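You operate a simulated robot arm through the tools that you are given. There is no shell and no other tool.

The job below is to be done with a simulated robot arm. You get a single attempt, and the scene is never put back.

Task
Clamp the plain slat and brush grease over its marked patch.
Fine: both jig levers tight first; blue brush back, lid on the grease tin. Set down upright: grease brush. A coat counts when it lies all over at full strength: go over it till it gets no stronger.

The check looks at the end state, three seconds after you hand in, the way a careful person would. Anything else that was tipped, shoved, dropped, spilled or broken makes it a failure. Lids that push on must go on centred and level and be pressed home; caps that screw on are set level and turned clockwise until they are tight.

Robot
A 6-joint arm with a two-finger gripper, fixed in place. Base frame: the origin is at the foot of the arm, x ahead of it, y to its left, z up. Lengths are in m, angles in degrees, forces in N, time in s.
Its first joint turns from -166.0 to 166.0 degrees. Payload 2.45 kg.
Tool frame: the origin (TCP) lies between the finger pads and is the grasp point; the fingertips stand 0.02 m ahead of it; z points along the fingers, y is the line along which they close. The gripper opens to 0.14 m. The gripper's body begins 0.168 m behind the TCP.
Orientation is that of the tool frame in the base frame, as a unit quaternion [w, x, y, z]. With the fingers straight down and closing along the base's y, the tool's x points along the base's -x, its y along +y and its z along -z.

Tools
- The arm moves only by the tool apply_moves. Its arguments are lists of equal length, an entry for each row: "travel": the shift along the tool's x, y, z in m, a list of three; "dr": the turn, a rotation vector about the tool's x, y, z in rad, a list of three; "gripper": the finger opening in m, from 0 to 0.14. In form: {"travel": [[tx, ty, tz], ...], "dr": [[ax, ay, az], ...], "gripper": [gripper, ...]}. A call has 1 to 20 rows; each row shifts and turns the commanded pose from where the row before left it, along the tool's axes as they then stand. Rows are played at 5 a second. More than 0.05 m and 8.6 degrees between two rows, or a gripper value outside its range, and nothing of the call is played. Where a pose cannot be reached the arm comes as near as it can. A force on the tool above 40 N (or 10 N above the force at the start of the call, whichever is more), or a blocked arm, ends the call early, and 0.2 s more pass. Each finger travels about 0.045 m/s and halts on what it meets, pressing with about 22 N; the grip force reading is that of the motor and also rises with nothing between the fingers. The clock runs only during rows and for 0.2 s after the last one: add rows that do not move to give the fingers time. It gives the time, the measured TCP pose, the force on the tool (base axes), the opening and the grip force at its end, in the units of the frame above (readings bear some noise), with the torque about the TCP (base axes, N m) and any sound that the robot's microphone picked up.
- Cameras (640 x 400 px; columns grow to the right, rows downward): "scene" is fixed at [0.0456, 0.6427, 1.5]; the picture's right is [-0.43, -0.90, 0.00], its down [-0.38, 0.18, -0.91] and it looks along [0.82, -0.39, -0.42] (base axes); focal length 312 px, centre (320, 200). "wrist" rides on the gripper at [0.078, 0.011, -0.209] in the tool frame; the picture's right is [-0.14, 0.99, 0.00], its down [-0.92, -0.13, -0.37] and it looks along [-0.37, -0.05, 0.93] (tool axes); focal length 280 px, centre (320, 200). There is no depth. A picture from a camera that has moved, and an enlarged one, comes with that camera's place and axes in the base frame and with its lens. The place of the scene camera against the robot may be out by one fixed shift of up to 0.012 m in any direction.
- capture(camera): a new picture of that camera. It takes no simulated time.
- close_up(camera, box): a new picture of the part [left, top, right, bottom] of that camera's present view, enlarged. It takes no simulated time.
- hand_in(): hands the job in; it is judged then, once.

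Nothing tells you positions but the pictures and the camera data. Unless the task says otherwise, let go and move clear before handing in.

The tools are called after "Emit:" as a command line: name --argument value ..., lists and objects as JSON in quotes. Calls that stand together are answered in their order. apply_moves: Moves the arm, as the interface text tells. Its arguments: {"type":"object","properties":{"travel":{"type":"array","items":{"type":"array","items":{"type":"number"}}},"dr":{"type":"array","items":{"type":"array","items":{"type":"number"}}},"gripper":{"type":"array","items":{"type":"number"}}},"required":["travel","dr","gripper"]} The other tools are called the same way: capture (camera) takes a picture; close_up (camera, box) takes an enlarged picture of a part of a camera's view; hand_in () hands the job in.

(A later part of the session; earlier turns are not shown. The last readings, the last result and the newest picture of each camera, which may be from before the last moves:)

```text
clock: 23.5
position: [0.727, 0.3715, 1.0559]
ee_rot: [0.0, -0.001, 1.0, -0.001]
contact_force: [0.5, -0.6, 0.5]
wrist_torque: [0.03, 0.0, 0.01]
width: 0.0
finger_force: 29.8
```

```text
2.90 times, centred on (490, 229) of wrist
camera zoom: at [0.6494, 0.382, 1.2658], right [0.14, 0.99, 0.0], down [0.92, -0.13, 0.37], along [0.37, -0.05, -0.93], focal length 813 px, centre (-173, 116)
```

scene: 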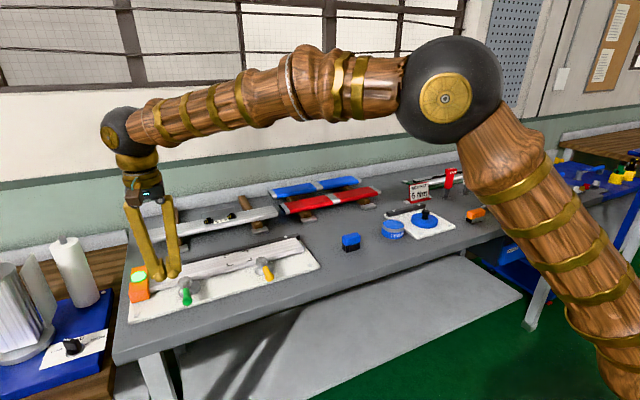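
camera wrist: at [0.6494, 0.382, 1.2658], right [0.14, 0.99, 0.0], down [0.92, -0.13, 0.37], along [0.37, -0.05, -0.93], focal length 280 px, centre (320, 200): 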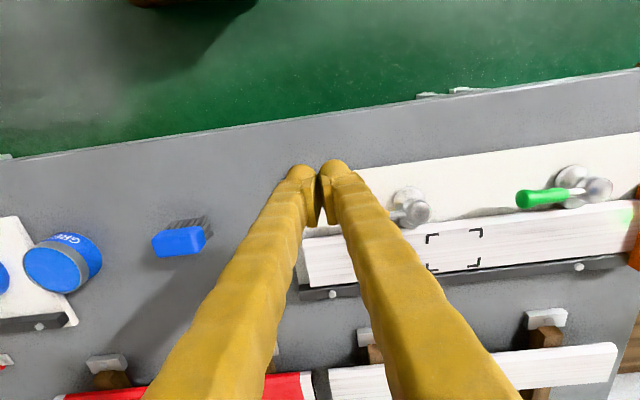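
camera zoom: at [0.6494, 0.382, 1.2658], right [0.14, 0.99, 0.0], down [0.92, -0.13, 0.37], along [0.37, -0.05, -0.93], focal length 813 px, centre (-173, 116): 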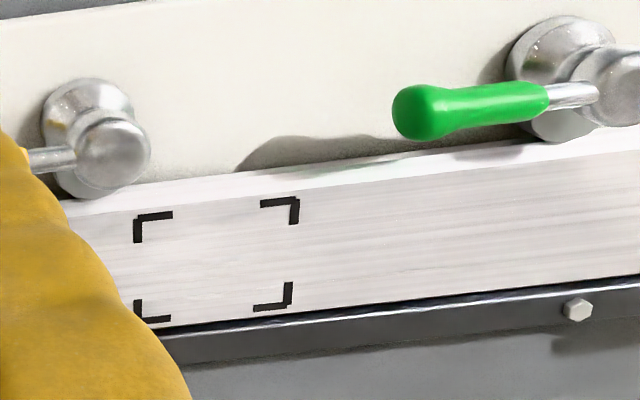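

Both levers lie tight along the slat, which is seated against the fence. Next I'll move over the blue brush at about (0.814, 0.170) with the fingers open.

Emit:
apply_moves --travel '[[-0.0217, -0.0403, 0], [-0.0217, -0.0403, 0], [-0.0217, -0.0403, 0], [-0.0217, -0.0403, 0], [0, -0.0403, 0], [0, 0, 0], [0, 0, 0]]' --dr '[[0, 0, 0], [0, 0, 0], [0, 0, 0], [0, 0, 0], [0, 0, 0], [0, 0, 0], [0, 0, 0]]' --gripper '[0.02, 0.04, 0.06, 0.08, 0.1, 0.1, 0.1]'

Emit:
capture --camera "wrist"

Emit:
capture --camera "scene"

```text
clock: 25.1
position: [0.8126, 0.1694, 1.0555]
ee_rot: [0.002, 0.0, 1.0, -0.001]
contact_force: [0.0, -0.7, -0.6]
wrist_torque: [0.0, 0.0, -0.01]
width: 0.1
finger_force: 0.1
```

```text
taken
camera wrist: at [0.736, 0.1804, 1.2645], right [0.14, 0.99, 0.0], down [0.92, -0.13, 0.37], along [0.37, -0.05, -0.93], focal length 280 px, centre (320, 200)
```

wrist: 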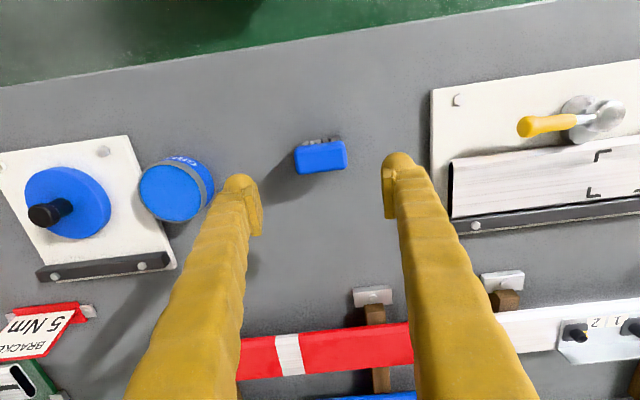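

```text
taken
```

scene: 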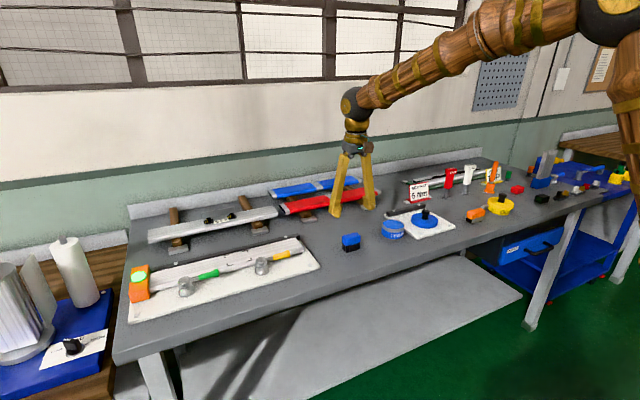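

The brush is visible between the fingers. I'll zoom in to confirm its centre before descending.

Emit:
close_up --camera "wrist" --box '[270, 120, 370, 182]'

Emit:
close_up --camera "wrist" --box '[0, 120, 220, 258]'

```text
6.40 times, centred on (320, 151) of wrist
camera zoom: at [0.736, 0.1804, 1.2645], right [0.14, 0.99, 0.0], down [0.92, -0.13, 0.37], along [0.37, -0.05, -0.93], focal length 1794 px, centre (320, 514)
```

zoom: 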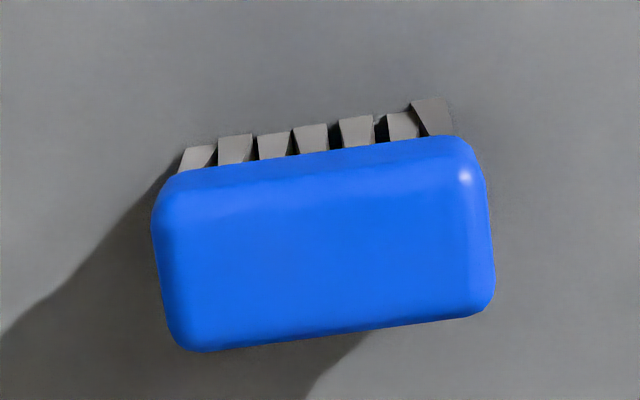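

```text
2.90 times, centred on (110, 189) of wrist
camera zoom: at [0.736, 0.1804, 1.2645], right [0.14, 0.99, 0.0], down [0.92, -0.13, 0.37], along [0.37, -0.05, -0.93], focal length 813 px, centre (929, 232)
```

zoom: 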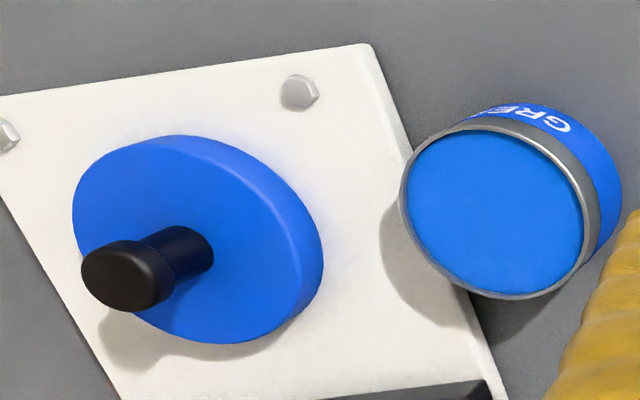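

The brush is centred at about (0.813, 0.171) and aligned with y. I'll descend and grip its blue block by its ends.

Emit:
apply_moves --travel '[[0, 0.0012, 0.04], [0, 0, 0.04], [0, 0, 0.0295], [0, 0, 0], [0, 0, 0]]' --dr '[[0, -0.004, 0], [0, 0, 0], [0, 0, 0], [0, 0, 0], [0, 0, 0]]' --gripper '[0.1, 0.1, 0.1, 0.1, 0.1]'

Emit:
capture --camera "wrist"

Emit:
close_up --camera "scene" --box '[310, 200, 406, 260]'

```text
clock: 26.3
position: [0.8127, 0.1697, 0.9453]
ee_rot: [0.002, 0.001, 1.0, -0.001]
contact_force: [0.3, 0.1, 0.0]
wrist_torque: [0.0, -0.01, 0.02]
width: 0.0999
finger_force: 0.1
```

```text
taken
camera wrist: at [0.7352, 0.1827, 1.1554], right [0.14, 0.99, 0.0], down [0.92, -0.13, 0.37], along [0.37, -0.05, -0.93], focal length 280 px, centre (320, 200)
```

wrist: 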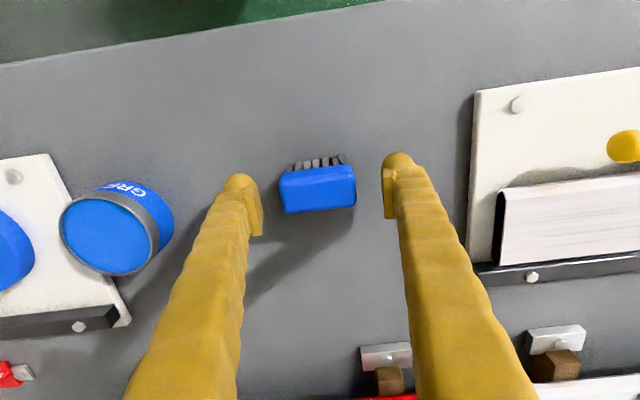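

```text
6.67 times, centred on (358, 230) of scene
camera zoom: at [0.0456, 0.6427, 1.5], right [-0.43, -0.9, 0.0], down [-0.38, 0.18, -0.91], along [0.82, -0.39, -0.42], focal length 2077 px, centre (67, 0)
```

zoom: 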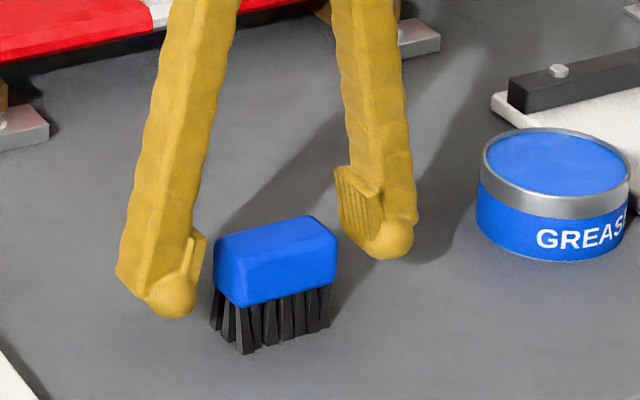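

The fingers straddle the block at the right height. I'll close on it.

Emit:
apply_moves --travel '[[0, 0, 0], [0, 0, 0], [0, 0, 0], [0, 0, 0], [0, 0, 0], [0, 0, 0]]' --dr '[[0, 0, 0], [0, 0, 0], [0, 0, 0], [0, 0, 0], [0, 0, 0], [0, 0, 0]]' --gripper '[0.08, 0.07, 0.06, 0.04, 0.04, 0.04]'

Emit:
close_up --camera "scene" --box '[310, 200, 406, 260]'

Emit:
capture --camera "wrist"

```text
clock: 27.7
position: [0.8136, 0.1704, 0.9461]
ee_rot: [0.002, 0.001, 1.0, -0.001]
contact_force: [0.3, 0.4, -0.6]
wrist_torque: [-0.02, -0.01, -0.02]
width: 0.0594
finger_force: 21.7
```

```text
6.67 times, centred on (358, 230) of scene
camera zoom: at [0.0456, 0.6427, 1.5], right [-0.43, -0.9, 0.0], down [-0.38, 0.18, -0.91], along [0.82, -0.39, -0.42], focal length 2077 px, centre (67, 0)
```

zoom: 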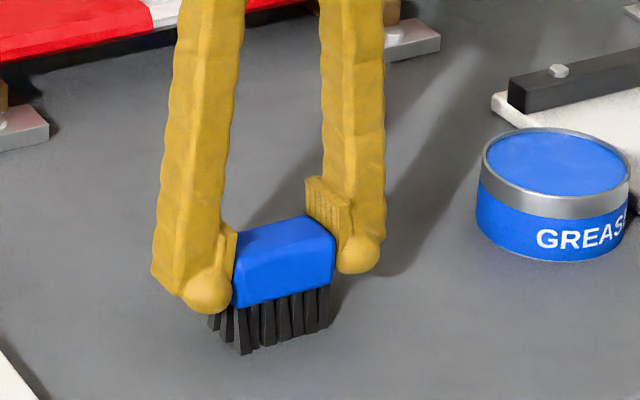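

```text
taken
camera wrist: at [0.7352, 0.1827, 1.1555], right [0.14, 0.99, 0.0], down [0.92, -0.13, 0.37], along [0.37, -0.05, -0.93], focal length 280 px, centre (320, 200)
```

wrist: 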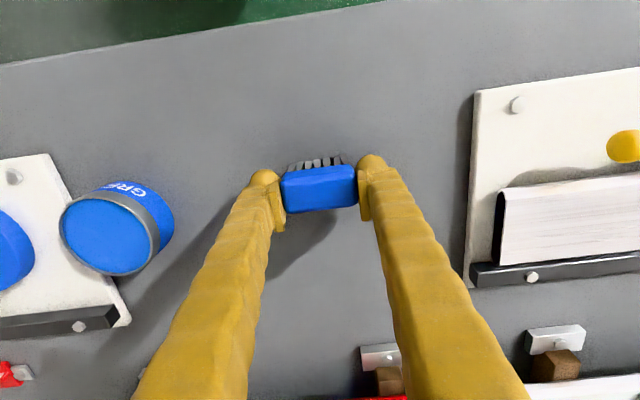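

The brush is gripped (opening 0.059 m, about 22 N). I'll lift it and carry it over the grease tin at about (0.832, -0.020).

Emit:
apply_moves --travel '[[0, 0, -0.04], [0, 0, -0.045], [-0.01, -0.045, 0], [-0.009, -0.045, 0], [0, -0.05, 0], [0, -0.05, 0], [0, 0, 0]]' --dr '[[0, 0, 0], [0, 0, 0], [0, 0, 0], [0, 0, 0], [0, 0, 0], [0, 0, 0], [0, 0, 0]]' --gripper '[0.04, 0.04, 0.04, 0.04, 0.04, 0.04, 0.04]'

Emit:
capture --camera "wrist"

Emit:
close_up --camera "scene" --box '[340, 170, 452, 240]'

```text
clock: 29.3
position: [0.8305, -0.0192, 1.0324]
ee_rot: [0.002, 0.0, 1.0, -0.001]
contact_force: [-0.6, 0.2, 0.1]
wrist_torque: [0.01, 0.0, -0.01]
width: 0.04
finger_force: 0.0
```

```text
taken
camera wrist: at [0.7527, -0.0069, 1.2416], right [0.14, 0.99, 0.0], down [0.92, -0.13, 0.37], along [0.37, -0.05, -0.93], focal length 280 px, centre (320, 200)
```

wrist: 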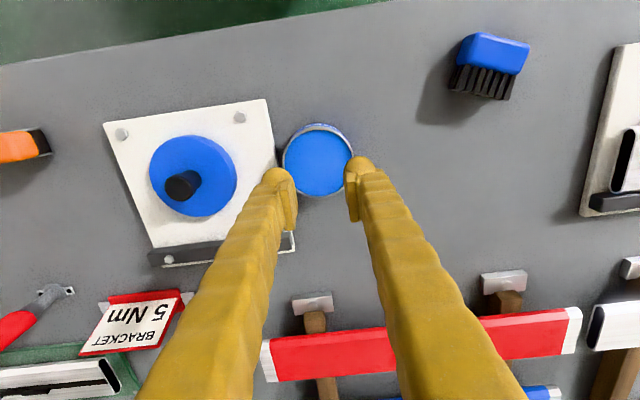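

```text
5.71 times, centred on (396, 205) of scene
camera zoom: at [0.0456, 0.6427, 1.5], right [-0.43, -0.9, 0.0], down [-0.38, 0.18, -0.91], along [0.82, -0.39, -0.42], focal length 1780 px, centre (-114, 171)
```

zoom: 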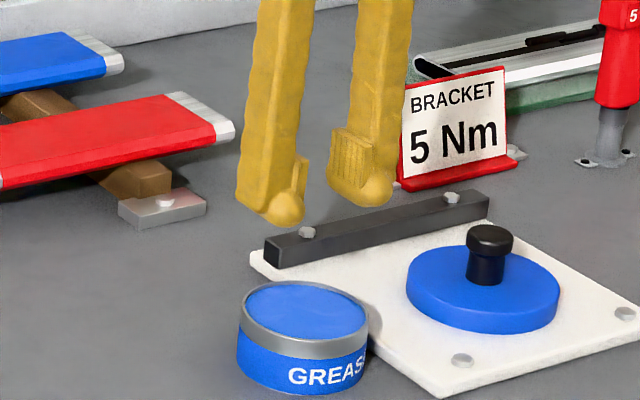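

The brush slipped out during the lift and now lies on the bench to the left. I'll look at it closely before doing anything else.

Emit:
close_up --camera "wrist" --box '[420, 10, 580, 110]'

Emit:
close_up --camera "scene" --box '[310, 210, 406, 270]'

Emit:
capture --camera "scene"

```text
4.00 times, centred on (500, 60) of wrist
camera zoom: at [0.7527, -0.0069, 1.2416], right [0.14, 0.99, 0.0], down [0.92, -0.13, 0.37], along [0.37, -0.05, -0.93], focal length 1122 px, centre (-400, 760)
```

zoom: 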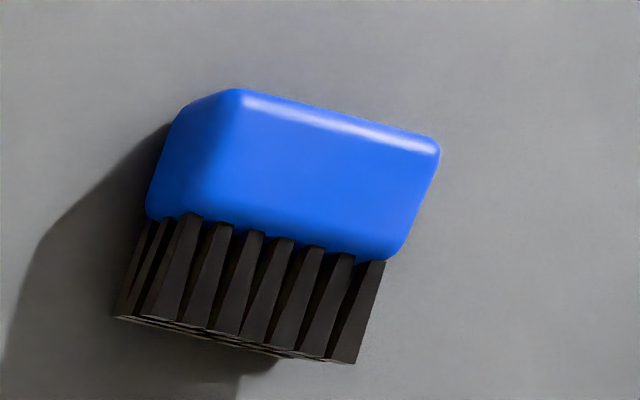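

```text
6.67 times, centred on (358, 240) of scene
camera zoom: at [0.0456, 0.6427, 1.5], right [-0.43, -0.9, 0.0], down [-0.38, 0.18, -0.91], along [0.82, -0.39, -0.42], focal length 2077 px, centre (67, -67)
```

zoom: 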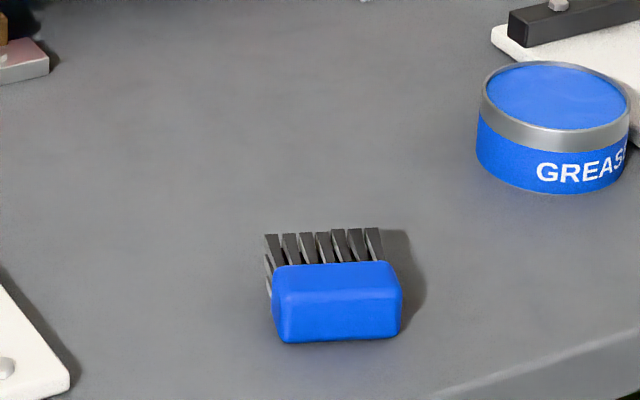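

```text
taken
```

scene: 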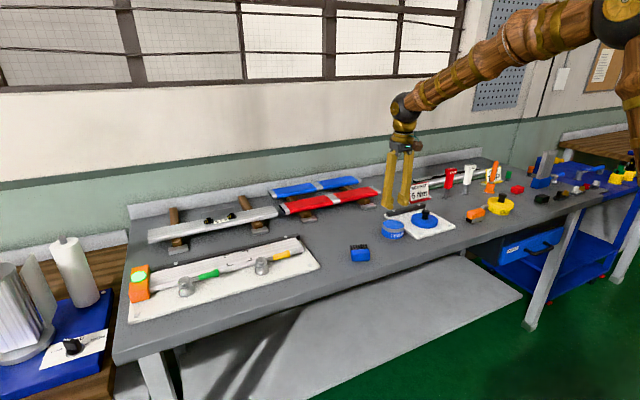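

The brush lies on its side at about (0.748, 0.175), bristles pointing away from the robot. The grip had probably caught only its rounded upper edge. I'll study the fingertip geometry to plan a better grasp.

Emit:
close_up --camera "scene" --box '[372, 160, 428, 216]'

Emit:
close_up --camera "wrist" --box '[240, 130, 400, 230]'

```text
7.14 times, centred on (400, 188) of scene
camera zoom: at [0.0456, 0.6427, 1.5], right [-0.43, -0.9, 0.0], down [-0.38, 0.18, -0.91], along [0.82, -0.39, -0.42], focal length 2225 px, centre (-251, 286)
```

zoom: 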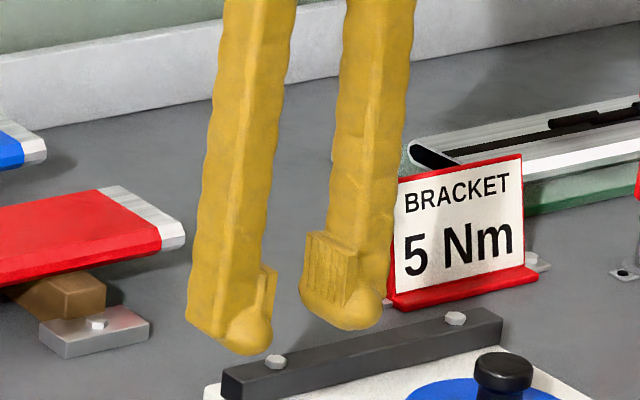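

```text
4.00 times, centred on (320, 180) of wrist
camera zoom: at [0.7527, -0.0069, 1.2416], right [0.14, 0.99, 0.0], down [0.92, -0.13, 0.37], along [0.37, -0.05, -0.93], focal length 1122 px, centre (320, 280)
```

zoom: 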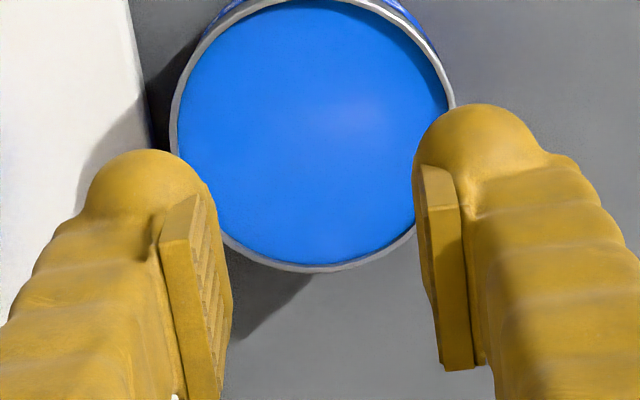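

The pads seem centred on the TCP, so I'll grip lower and wider next time. First I need a better look at the fallen brush from above.

Emit:
apply_moves --travel '[[0, 0, -0.02], [0.03, 0.04, 0], [0.03, 0.04, 0], [0.03, 0.04, 0], [0.03, 0.04, 0], [0.03, 0.04, 0], [0, 0, 0]]' --dr '[[0, -0.004, 0], [0, 0, 0], [0, 0, 0], [0, 0, 0], [0, 0, 0], [0, 0, 0], [0, 0, 0]]' --gripper '[0.06, 0.08, 0.1, 0.12, 0.12, 0.12, 0.12]'

Emit:
capture --camera "wrist"

Emit:
close_up --camera "wrist" --box '[256, 140, 384, 220]'

```text
clock: 30.9
position: [0.682, 0.18, 1.0497]
ee_rot: [0.005, 0.001, 1.0, 0.0]
contact_force: [0.6, -0.7, 0.1]
wrist_torque: [0.0, 0.04, 0.01]
width: 0.1201
finger_force: 0.0
```

```text
taken
camera wrist: at [0.603, 0.1927, 1.2597], right [0.14, 0.99, 0.0], down [0.92, -0.13, 0.38], along [0.37, -0.05, -0.93], focal length 280 px, centre (320, 200)
```

wrist: 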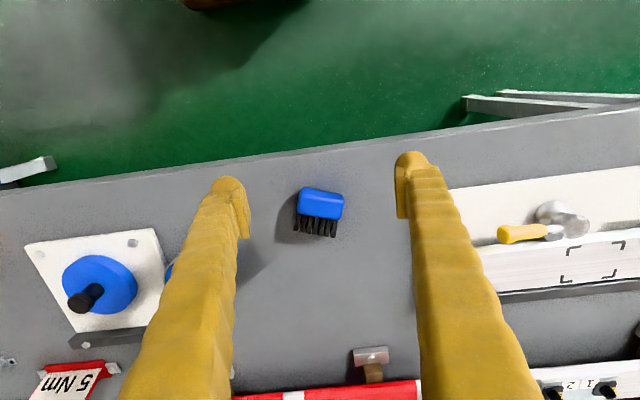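

```text
5.00 times, centred on (320, 180) of wrist
camera zoom: at [0.603, 0.1927, 1.2597], right [0.14, 0.99, 0.0], down [0.92, -0.13, 0.38], along [0.37, -0.05, -0.93], focal length 1402 px, centre (320, 300)
```

zoom: 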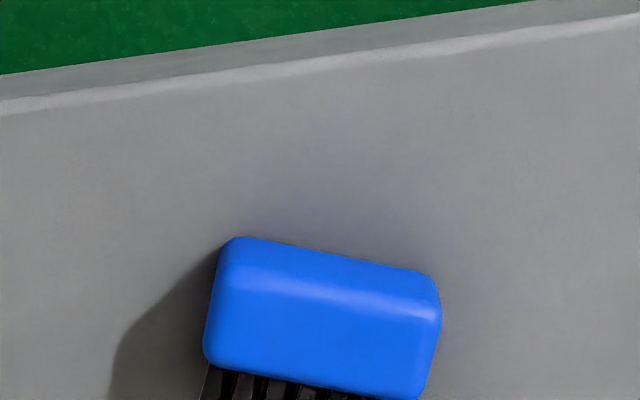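

Emit:
close_up --camera "wrist" --box '[264, 175, 376, 245]'

Emit:
close_up --camera "scene" --box '[336, 232, 384, 272]'

```text
5.71 times, centred on (320, 210) of wrist
camera zoom: at [0.603, 0.1927, 1.2597], right [0.14, 0.99, 0.0], down [0.92, -0.13, 0.38], along [0.37, -0.05, -0.93], focal length 1602 px, centre (320, 143)
```

zoom: 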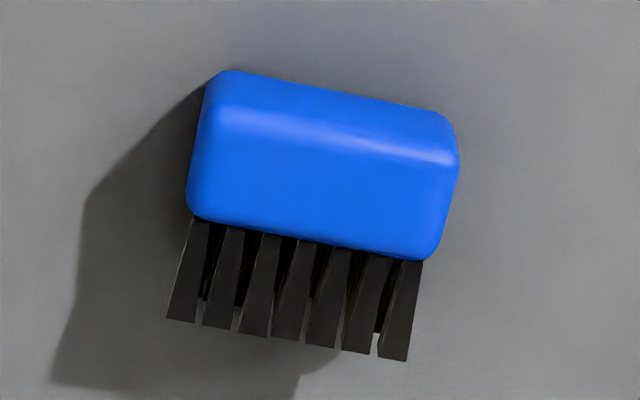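

```text
10.00 times, centred on (360, 252) of scene
camera zoom: at [0.0456, 0.6427, 1.5], right [-0.43, -0.9, 0.0], down [-0.38, 0.18, -0.91], along [0.82, -0.39, -0.42], focal length 3115 px, centre (-80, -320)
```

zoom: 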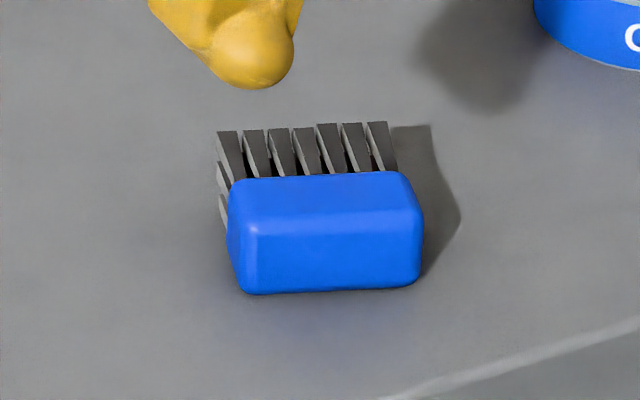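

The fallen brush is centred at about (0.749, 0.173), yawed about 20°, bristles pointing away. I'll grip it by its ends with the tool tilted 45° outward. Turning 180° about the tool axis then brings the bristles down. First I'll set that orientation up high.

Emit:
apply_moves --travel '[[0, 0, 0], [0, 0, 0], [0, 0, 0], [0, 0, 0], [0, 0, 0], [0, 0, 0], [0, 0, 0], [0, 0, 0], [0, 0, 0], [0, 0, 0], [0, 0, 0]]' --dr '[[0, 0.01, 0], [0, 0, 0.1152], [0, 0, 0.1152], [0, 0, 0.1152], [0, -0.131, 0], [0, -0.131, 0], [0, -0.131, 0], [0, -0.131, 0], [0, -0.131, 0], [0, -0.13, 0], [0, 0, 0]]' --gripper '[0.1, 0.1, 0.1, 0.1, 0.1, 0.1, 0.1, 0.1, 0.1, 0.1, 0.1]'

Emit:
capture --camera "wrist"

Emit:
capture --camera "scene"

```text
clock: 33.3
position: [0.6823, 0.1804, 1.0494]
ee_rot: [0.377, 0.159, 0.91, -0.066]
contact_force: [0.9, 0.1, 0.3]
wrist_torque: [0.0, 0.05, -0.04]
width: 0.1
finger_force: 0.0
```

```text
taken
camera wrist: at [0.496, 0.2604, 1.1432], right [0.43, 0.9, 0.1], down [0.32, -0.25, 0.91], along [0.84, -0.36, -0.4], focal length 280 px, centre (320, 200)
```

wrist: 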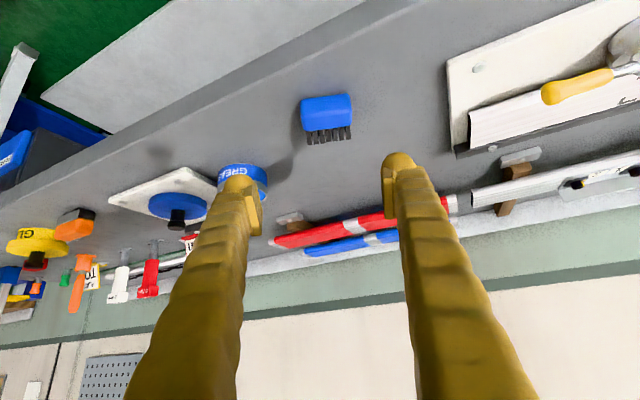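

```text
taken
```

scene: 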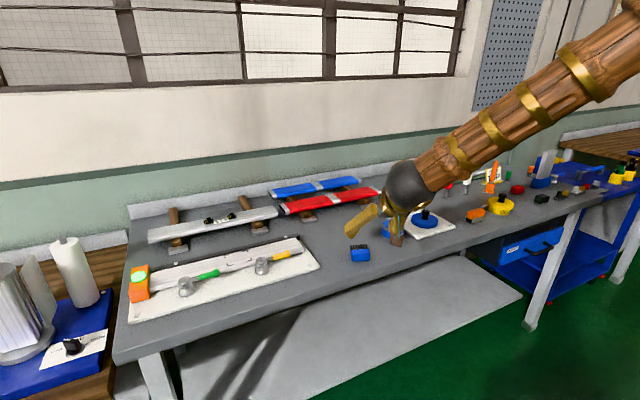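

The tool now tilts 45° along the brush's bristle direction. I'll go to the pre-approach point, advance part way along the tool axis and check.

Emit:
apply_moves --travel '[[0.0198, 0.0078, 0.0175], [0.0198, 0.0078, 0.0175], [0, 0, 0.03], [0, 0, 0.03], [0, 0, 0]]' --dr '[[0, 0, 0], [0, 0, 0], [0, 0, 0], [0, 0, 0], [0, 0, 0]]' --gripper '[0.1, 0.1, 0.1, 0.1, 0.1]'

Emit:
capture --camera "wrist"

Emit:
close_up --camera "scene" --box '[312, 200, 424, 270]'

```text
clock: 34.5
position: [0.7241, 0.1812, 0.9536]
ee_rot: [0.377, 0.159, 0.91, -0.066]
contact_force: [-0.5, 0.1, 0.4]
wrist_torque: [0.01, 0.0, -0.01]
width: 0.0997
finger_force: 0.1
```

```text
taken
camera wrist: at [0.5384, 0.2615, 1.0485], right [0.43, 0.9, 0.1], down [0.32, -0.25, 0.91], along [0.84, -0.36, -0.4], focal length 280 px, centre (320, 200)
```

wrist: 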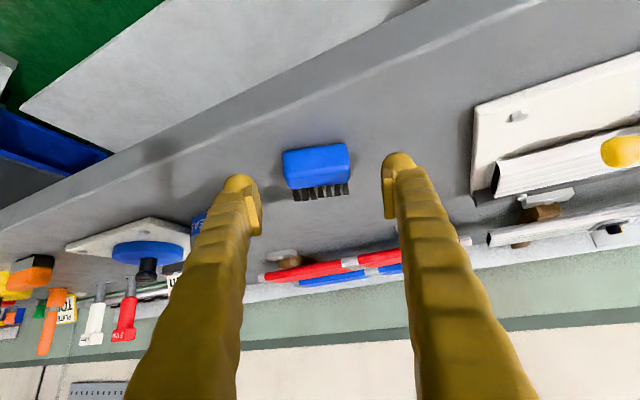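

```text
5.71 times, centred on (368, 235) of scene
camera zoom: at [0.0456, 0.6427, 1.5], right [-0.43, -0.9, 0.0], down [-0.38, 0.18, -0.91], along [0.82, -0.39, -0.42], focal length 1780 px, centre (46, 0)
```

zoom: 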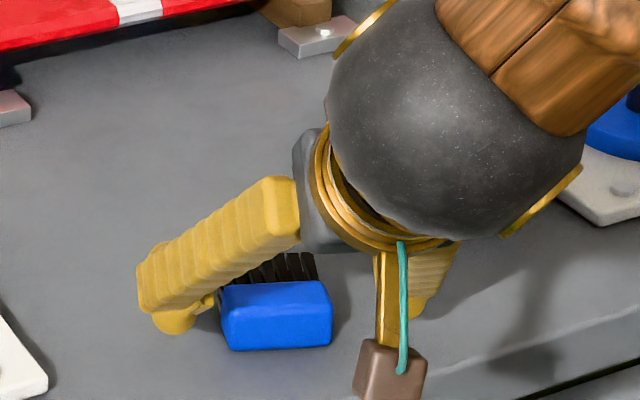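

The brush lies midway between the fingers and matches my estimate. I'll advance the last 4 cm slowly, then close.

Emit:
apply_moves --travel '[[0, 0, 0.015], [0, 0, 0.015], [0, 0, 0.0096], [0, 0, 0]]' --dr '[[0, 0, 0], [0, 0, 0], [0, 0, 0], [0, 0, 0]]' --gripper '[0.1, 0.1, 0.1, 0.1]'

Emit:
capture --camera "wrist"

Emit:
close_up --camera "scene" --box '[312, 200, 424, 270]'

```text
clock: 35.5
position: [0.7504, 0.1714, 0.9271]
ee_rot: [0.377, 0.16, 0.91, -0.067]
contact_force: [0.1, 0.5, -0.2]
wrist_torque: [-0.02, 0.01, -0.01]
width: 0.1002
finger_force: 0.1
```

```text
taken
camera wrist: at [0.5649, 0.2518, 1.0208], right [0.43, 0.9, 0.1], down [0.32, -0.25, 0.91], along [0.84, -0.36, -0.4], focal length 280 px, centre (320, 200)
```

wrist: 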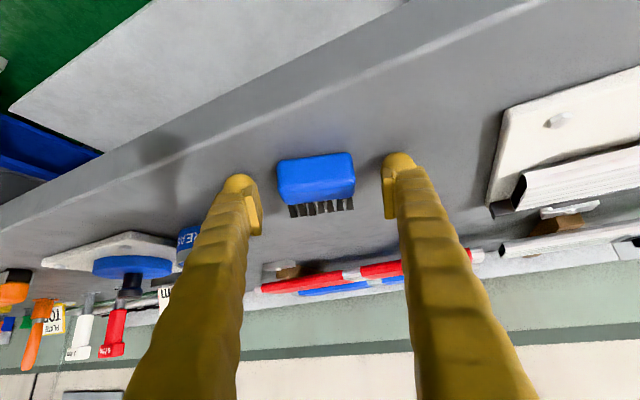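

```text
5.71 times, centred on (368, 235) of scene
camera zoom: at [0.0456, 0.6427, 1.5], right [-0.43, -0.9, 0.0], down [-0.38, 0.18, -0.91], along [0.82, -0.39, -0.42], focal length 1780 px, centre (46, 0)
```

zoom: 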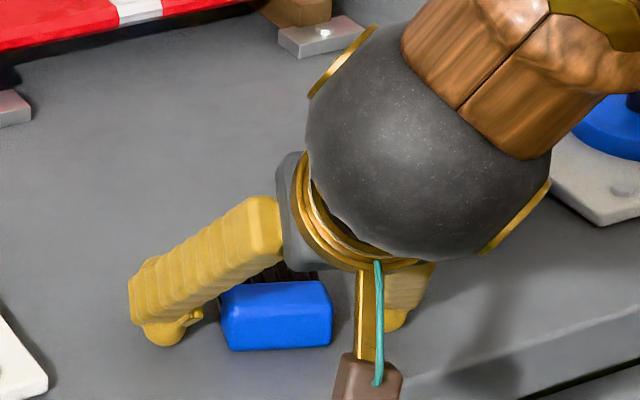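

There is no contact with the bench. I'll close on the block's ends and lift gently.

Emit:
apply_moves --travel '[[0, 0, 0], [0, 0, 0], [0, 0, 0], [0, 0, 0], [0, 0, 0], [0, 0, 0], [0, 0, 0]]' --dr '[[0, 0, 0], [0, 0, 0], [0, 0, 0], [0, 0, 0], [0, 0, 0], [0, 0, 0], [0, 0, 0]]' --gripper '[0.08, 0.07, 0.06, 0.05, 0.04, 0.04, 0.04]'

Emit:
capture --camera "wrist"

```text
clock: 37.1
position: [0.7509, 0.1713, 0.9273]
ee_rot: [0.377, 0.159, 0.91, -0.066]
contact_force: [-0.2, 0.6, 1.0]
wrist_torque: [-0.05, 0.04, -0.02]
width: 0.0601
finger_force: 22.9
```

```text
taken
camera wrist: at [0.5647, 0.2518, 1.0209], right [0.43, 0.9, 0.1], down [0.32, -0.25, 0.91], along [0.84, -0.36, -0.4], focal length 280 px, centre (320, 200)
```

wrist: 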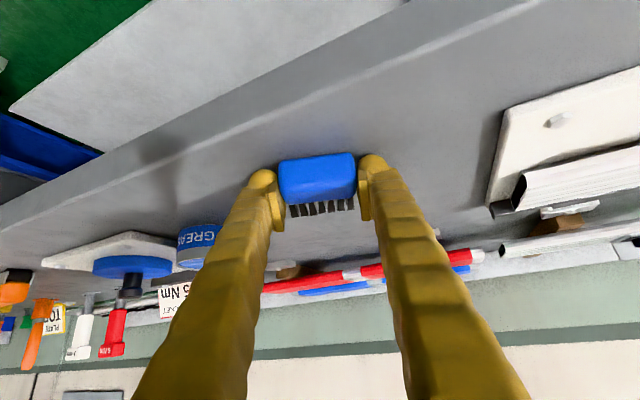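

Gripped. I'll lift slowly by 3 cm and check whether it holds.

Emit:
apply_moves --travel '[[-0.0035, 0, -0.0035], [-0.0035, 0, -0.0035], [-0.007, 0, -0.007], [-0.007, 0, -0.007], [0, 0, 0]]' --dr '[[0, 0, 0], [0, 0, 0], [0, 0, 0], [0, 0, 0], [0, 0, 0]]' --gripper '[0.04, 0.04, 0.04, 0.04, 0.04]'

Emit:
capture --camera "wrist"

Emit:
close_up --camera "scene" --box '[312, 200, 424, 270]'

```text
clock: 38.3
position: [0.7506, 0.1738, 0.9568]
ee_rot: [0.377, 0.16, 0.91, -0.067]
contact_force: [-0.4, -0.3, -0.4]
wrist_torque: [-0.01, 0.0, 0.0]
width: 0.0603
finger_force: 22.5
```

```text
taken
camera wrist: at [0.5647, 0.2524, 1.0502], right [0.43, 0.9, 0.1], down [0.32, -0.25, 0.91], along [0.84, -0.36, -0.4], focal length 280 px, centre (320, 200)
```

wrist: 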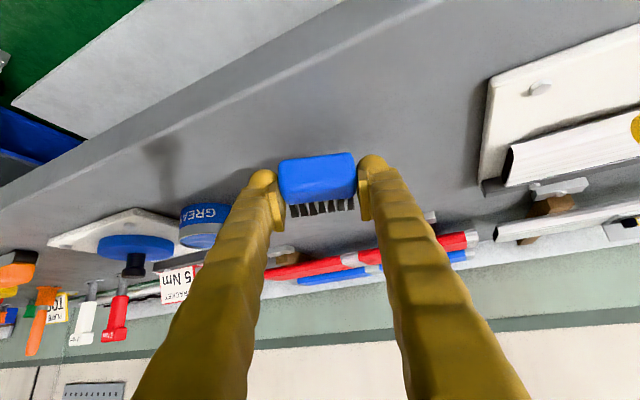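

```text
5.71 times, centred on (368, 235) of scene
camera zoom: at [0.0456, 0.6427, 1.5], right [-0.43, -0.9, 0.0], down [-0.38, 0.18, -0.91], along [0.82, -0.39, -0.42], focal length 1780 px, centre (46, 0)
```

zoom: 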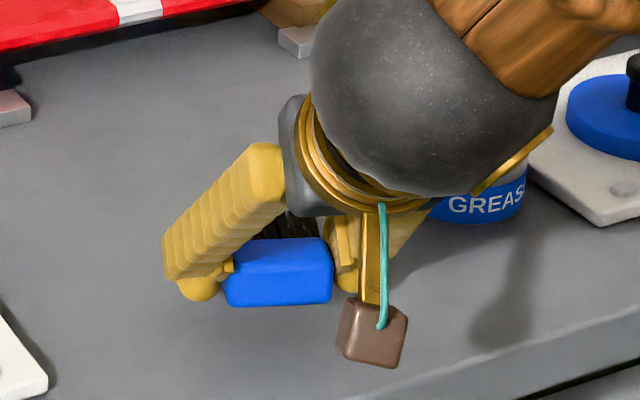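

The brush holds firmly and keeps its orientation. I'll lift higher, then turn 180° about the tool axis to bring the bristles down.

Emit:
apply_moves --travel '[[-0.007, 0, -0.007], [-0.01, 0, -0.01], [-0.01, 0, -0.01], [-0.01, 0, -0.01], [-0.01, 0, -0.01], [-0.01, 0, -0.01], [-0.007, 0, -0.007], [0, 0, 0], [0, 0, 0], [0, 0, 0], [0, 0, 0], [0, 0, 0], [0, 0, 0], [0, 0, 0], [0, 0, 0], [0, 0, 0], [0, 0, 0], [0, 0, 0], [0, 0, 0], [0, 0, 0]]' --dr '[[0, 0, 0], [0, 0, 0], [0, 0, 0], [0, 0, 0], [0, 0, 0], [0, 0, 0], [0, 0, 0], [0, 0, -0.12], [0, 0, -0.12], [0, 0, -0.12], [0, 0, -0.12], [0, 0, -0.12], [0, 0, -0.12], [0, 0, -0.12], [0, 0, -0.12], [0, 0, -0.12], [0, 0, -0.12], [0, 0, -0.12], [0, 0, -0.12], [0, 0, 0]]' --gripper '[0.04, 0.04, 0.04, 0.04, 0.04, 0.04, 0.04, 0.04, 0.04, 0.04, 0.04, 0.04, 0.04, 0.04, 0.04, 0.04, 0.04, 0.04, 0.04, 0.04]'

Emit:
capture --camera "wrist"

Emit:
capture --camera "scene"

```text
clock: 42.5
position: [0.7509, 0.173, 1.0467]
ee_rot: [0.239, -0.481, 0.789, -0.299]
contact_force: [0.4, -0.8, -0.7]
wrist_torque: [0.03, -0.01, -0.01]
width: 0.0604
finger_force: 21.8
```

```text
taken
camera wrist: at [0.5732, 0.1565, 1.1807], right [-0.55, 0.48, -0.68], down [0.22, 0.87, 0.43], along [0.8, 0.09, -0.59], focal length 280 px, centre (320, 200)
```

wrist: 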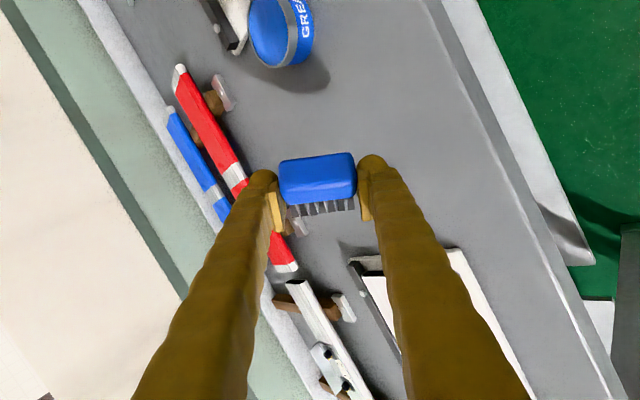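

```text
taken
```

scene: 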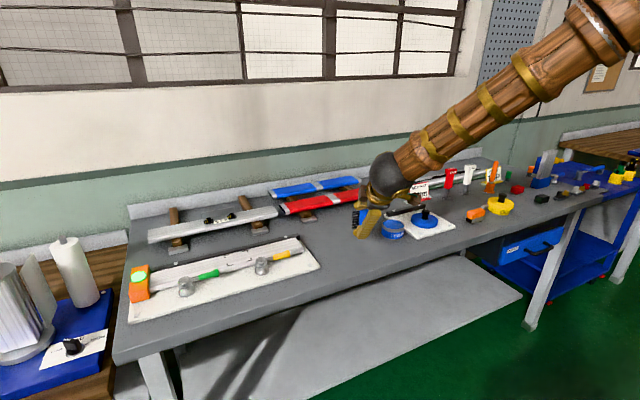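

The brush is still firm and the turn is about half done. I'll finish the remaining rotation.

Emit:
apply_moves --travel '[[0, 0, 0], [0, 0, 0], [0, 0, 0], [0, 0, 0], [0, 0, 0], [0, 0, 0], [0, 0, 0], [0, 0, 0], [0, 0, 0], [0, 0, 0], [0, 0, 0], [0, 0, 0], [0, 0, 0], [0, 0, 0], [0, 0, 0]]' --dr '[[0, 0, -0.1215], [0, 0, -0.1215], [0, 0, -0.1215], [0, 0, -0.1215], [0, 0, -0.1215], [0, 0, -0.1215], [0, 0, -0.1215], [0, 0, -0.1215], [0, 0, -0.1215], [0, 0, -0.1215], [0, 0, -0.1215], [0, 0, -0.1215], [0, 0, -0.1215], [0, 0, -0.1215], [0, 0, 0]]' --gripper '[0.04, 0.04, 0.04, 0.04, 0.04, 0.04, 0.04, 0.04, 0.04, 0.04, 0.04, 0.04, 0.04, 0.04, 0.04]'

Emit:
capture --camera "wrist"

Emit:
close_up --camera "scene" --box '[300, 150, 460, 250]'

```text
clock: 45.7
position: [0.751, 0.1728, 1.046]
ee_rot: [0.066, 0.91, -0.158, 0.376]
contact_force: [0.2, 0.1, -0.4]
wrist_torque: [0.0, 0.02, 0.0]
width: 0.0602
finger_force: 22.4
```

```text
taken
camera wrist: at [0.6612, 0.1944, 1.251], right [-0.43, -0.9, -0.09], down [-0.81, 0.43, -0.39], along [0.39, -0.09, -0.92], focal length 280 px, centre (320, 200)
```

wrist: 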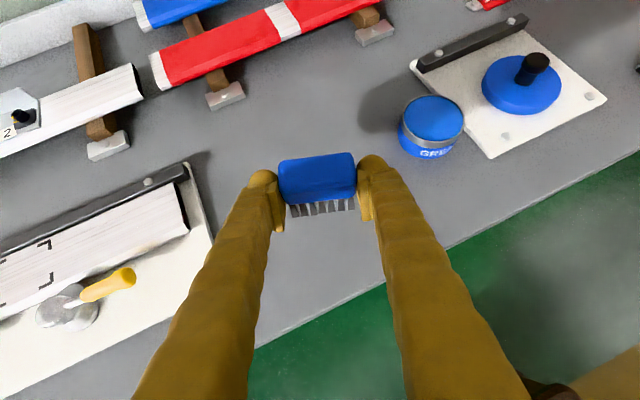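

```text
4.00 times, centred on (380, 200) of scene
camera zoom: at [0.0456, 0.6427, 1.5], right [-0.43, -0.9, 0.0], down [-0.38, 0.18, -0.91], along [0.82, -0.39, -0.42], focal length 1246 px, centre (80, 200)
```

zoom: 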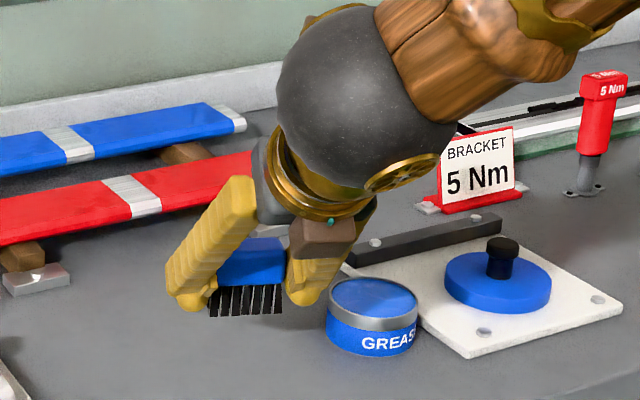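

The brush is now upright in the grip with bristles down. I'll align its long axis with y again and bring it over its original spot at about (0.813, 0.170).

Emit:
apply_moves --travel '[[0, 0, 0], [0, 0, 0], [0, 0, 0], [-0.0073, 0.0006, 0.0248], [-0.0073, 0.0006, 0.0248], [-0.0073, 0.0006, 0.0248], [-0.0073, 0.0006, 0.0248], [0, 0, 0]]' --dr '[[0.0815, 0, -0.0815], [0.0815, 0, -0.0815], [0.0815, 0, -0.0815], [0, 0, 0], [0, 0, 0], [0, 0, 0], [0, 0, 0], [0, 0, 0]]' --gripper '[0.04, 0.04, 0.04, 0.04, 0.04, 0.04, 0.04, 0.04]'

Emit:
capture --camera "wrist"

Emit:
close_up --camera "scene" --box '[312, 190, 424, 260]'

```text
clock: 47.5
position: [0.8009, 0.1717, 0.9555]
ee_rot: [0.001, 0.924, -0.001, 0.382]
contact_force: [-1.8, 0.1, -1.3]
wrist_torque: [0.03, 0.01, 0.0]
width: 0.0601
finger_force: 22.1
```

```text
taken
camera wrist: at [0.7093, 0.1603, 1.1598], right [-0.1, -0.99, -0.1], down [-0.91, 0.13, -0.39], along [0.4, 0.05, -0.92], focal length 280 px, centre (320, 200)
```

wrist: 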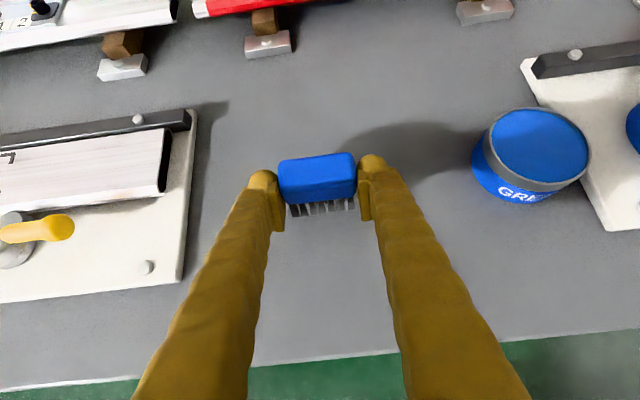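

```text
5.71 times, centred on (368, 225) of scene
camera zoom: at [0.0456, 0.6427, 1.5], right [-0.43, -0.9, 0.0], down [-0.38, 0.18, -0.91], along [0.82, -0.39, -0.42], focal length 1780 px, centre (46, 57)
```

zoom: 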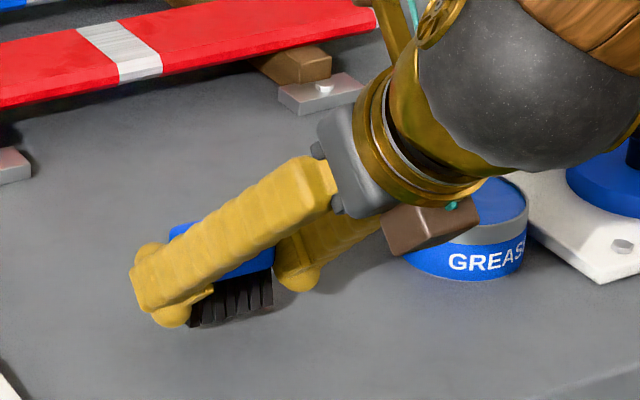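

The brush is about 2 cm above its original spot. I'll lower it gently and watch for contact.

Emit:
apply_moves --travel '[[-0.0035, 0, 0.0035], [-0.0035, 0, 0.0035], [-0.0028, 0, 0.0028], [0, 0, 0]]' --dr '[[0, 0, 0], [0, 0, 0], [0, 0, 0], [0, 0, 0]]' --gripper '[0.04, 0.04, 0.04, 0.04]'

Emit:
close_up --camera "scene" --box '[312, 190, 424, 260]'

Emit:
close_up --camera "wrist" --box '[240, 130, 400, 230]'

```text
clock: 48.5
position: [0.8002, 0.1699, 0.941]
ee_rot: [0.001, 0.924, -0.001, 0.383]
contact_force: [0.2, -0.3, -1.5]
wrist_torque: [0.01, 0.03, 0.0]
width: 0.06
finger_force: 21.7
```

```text
5.71 times, centred on (368, 225) of scene
camera zoom: at [0.0456, 0.6427, 1.5], right [-0.43, -0.9, 0.0], down [-0.38, 0.18, -0.91], along [0.82, -0.39, -0.42], focal length 1780 px, centre (46, 57)
```

zoom: 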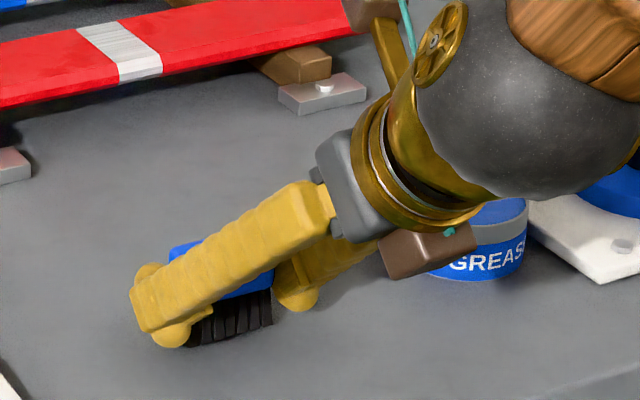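

```text
4.00 times, centred on (320, 180) of wrist
camera zoom: at [0.7092, 0.1602, 1.1462], right [-0.1, -0.99, -0.1], down [-0.91, 0.13, -0.39], along [0.4, 0.05, -0.92], focal length 1122 px, centre (320, 280)
```

zoom: 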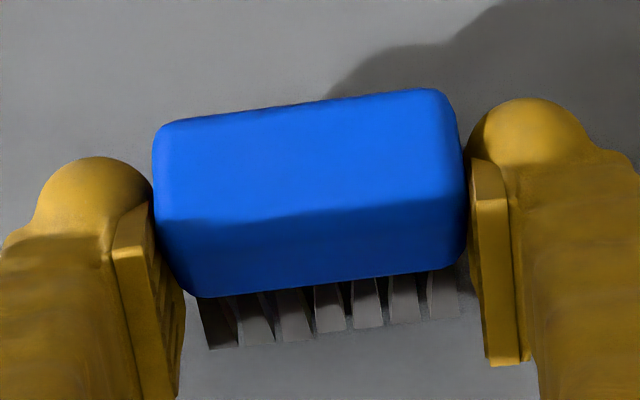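

Very close to the bench now. I'll lower it in small steps until I feel contact.

Emit:
apply_moves --travel '[[-0.0011, 0, 0.0011], [-0.0011, 0, 0.0011], [0, 0, 0]]' --dr '[[0, 0, 0], [0, 0, 0], [0, 0, 0]]' --gripper '[0.04, 0.04, 0.04]'

Emit:
apply_moves --travel '[[-0.0007, 0, 0.0007], [-0.0007, 0, 0.0007], [0, 0, 0]]' --dr '[[0, 0, 0], [0, 0, 0], [0, 0, 0]]' --gripper '[0.04, 0.04, 0.04]'

Emit:
close_up --camera "scene" --box '[312, 190, 424, 260]'

```text
clock: 49.3
position: [0.7995, 0.1701, 0.9389]
ee_rot: [0.001, 0.924, 0.0, 0.381]
contact_force: [0.0, -0.6, -2.4]
wrist_torque: [-0.03, 0.02, 0.0]
width: 0.06
finger_force: 21.7
```

```text
clock: 50.1
position: [0.7997, 0.1698, 0.9364]
ee_rot: [0.0, 0.924, 0.001, 0.382]
contact_force: [0.3, -1.0, -0.2]
wrist_torque: [0.01, 0.01, 0.02]
width: 0.06
finger_force: 21.9
```

```text
5.71 times, centred on (368, 225) of scene
camera zoom: at [0.0456, 0.6427, 1.5], right [-0.43, -0.9, 0.0], down [-0.38, 0.18, -0.91], along [0.82, -0.39, -0.42], focal length 1780 px, centre (46, 57)
```

zoom: 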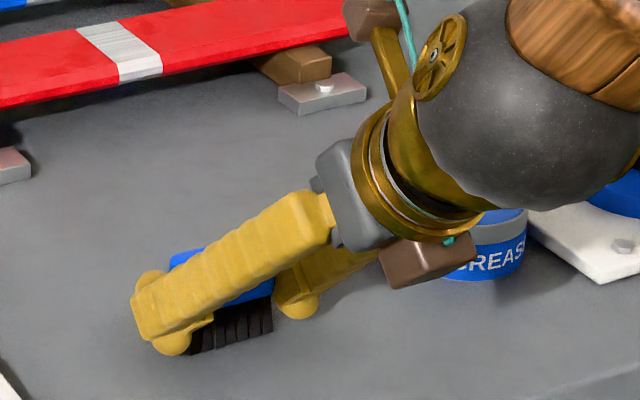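

No contact yet at z 0.936. I'll keep lowering in millimetre steps.

Emit:
apply_moves --travel '[[-0.0007, 0, 0.0007], [-0.0007, 0, 0.0007], [0, 0, 0]]' --dr '[[0, 0, 0], [0, 0, 0], [0, 0, 0]]' --gripper '[0.04, 0.04, 0.04]'

Emit:
apply_moves --travel '[[-0.0007, 0, 0.0007], [-0.0007, 0, 0.0007], [0, 0, 0]]' --dr '[[0, 0, 0], [0, 0, 0], [0, 0, 0]]' --gripper '[0.04, 0.04, 0.04]'

```text
clock: 50.9
position: [0.8006, 0.1688, 0.9346]
ee_rot: [0.0, 0.924, 0.001, 0.381]
contact_force: [0.0, 0.0, -0.3]
wrist_torque: [-0.03, 0.01, -0.04]
width: 0.0604
finger_force: 22.3
```

```text
clock: 51.7
position: [0.8006, 0.1696, 0.9332]
ee_rot: [0.0, 0.924, 0.0, 0.383]
contact_force: [-3.3, 2.9, 22.9]
wrist_torque: [0.0, -0.13, 0.07]
width: 0.0602
finger_force: 21.7
```

Contact at z 0.933. I'll ease up slightly to unload, then open the fingers slowly.

Emit:
apply_moves --travel '[[0.0006, 0, -0.0006], [0, 0, 0]]' --dr '[[0, 0, 0], [0, 0, 0]]' --gripper '[0.04, 0.04]'

Emit:
apply_moves --travel '[[0, 0, 0], [0, 0, 0], [0, 0, 0], [0, 0, 0], [0, 0, 0]]' --dr '[[0, 0, 0], [0, 0, 0], [0, 0, 0], [0, 0, 0], [0, 0, 0]]' --gripper '[0.062, 0.07, 0.08, 0.1, 0.1]'

Emit:
close_up --camera "wrist" --box '[240, 130, 400, 230]'

Emit:
close_up --camera "scene" --box '[312, 190, 424, 260]'

```text
clock: 52.3
position: [0.8015, 0.1706, 0.9343]
ee_rot: [0.0, 0.924, 0.0, 0.383]
contact_force: [4.4, 2.4, 14.4]
wrist_torque: [-0.05, -0.26, 0.05]
width: 0.0602
finger_force: 21.8
```

```text
clock: 53.5
position: [0.8003, 0.1692, 0.9332]
ee_rot: [0.001, 0.924, -0.001, 0.381]
contact_force: [-0.1, -0.8, 0.1]
wrist_torque: [0.01, 0.05, -0.01]
width: 0.1002
finger_force: 0.1
```

```text
4.00 times, centred on (320, 180) of wrist
camera zoom: at [0.709, 0.1598, 1.1381], right [-0.1, -0.99, -0.1], down [-0.91, 0.13, -0.39], along [0.4, 0.05, -0.92], focal length 1122 px, centre (320, 280)
```

zoom: 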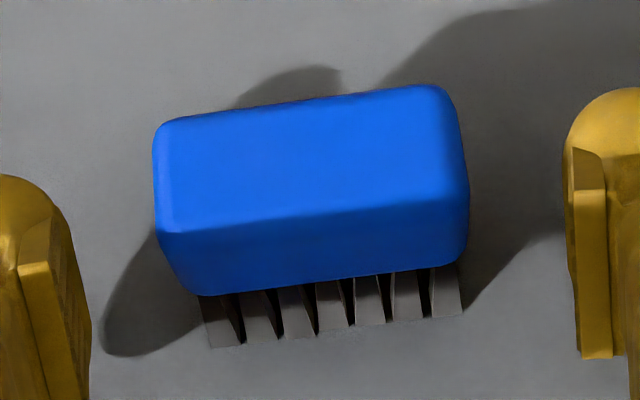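

```text
5.71 times, centred on (368, 225) of scene
camera zoom: at [0.0456, 0.6427, 1.5], right [-0.43, -0.9, 0.0], down [-0.38, 0.18, -0.91], along [0.82, -0.39, -0.42], focal length 1780 px, centre (46, 57)
```

zoom: 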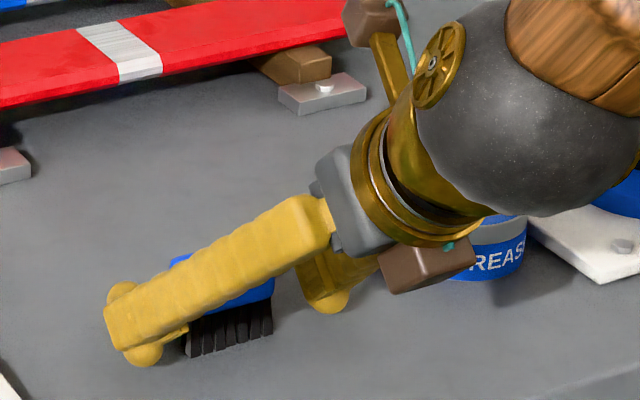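

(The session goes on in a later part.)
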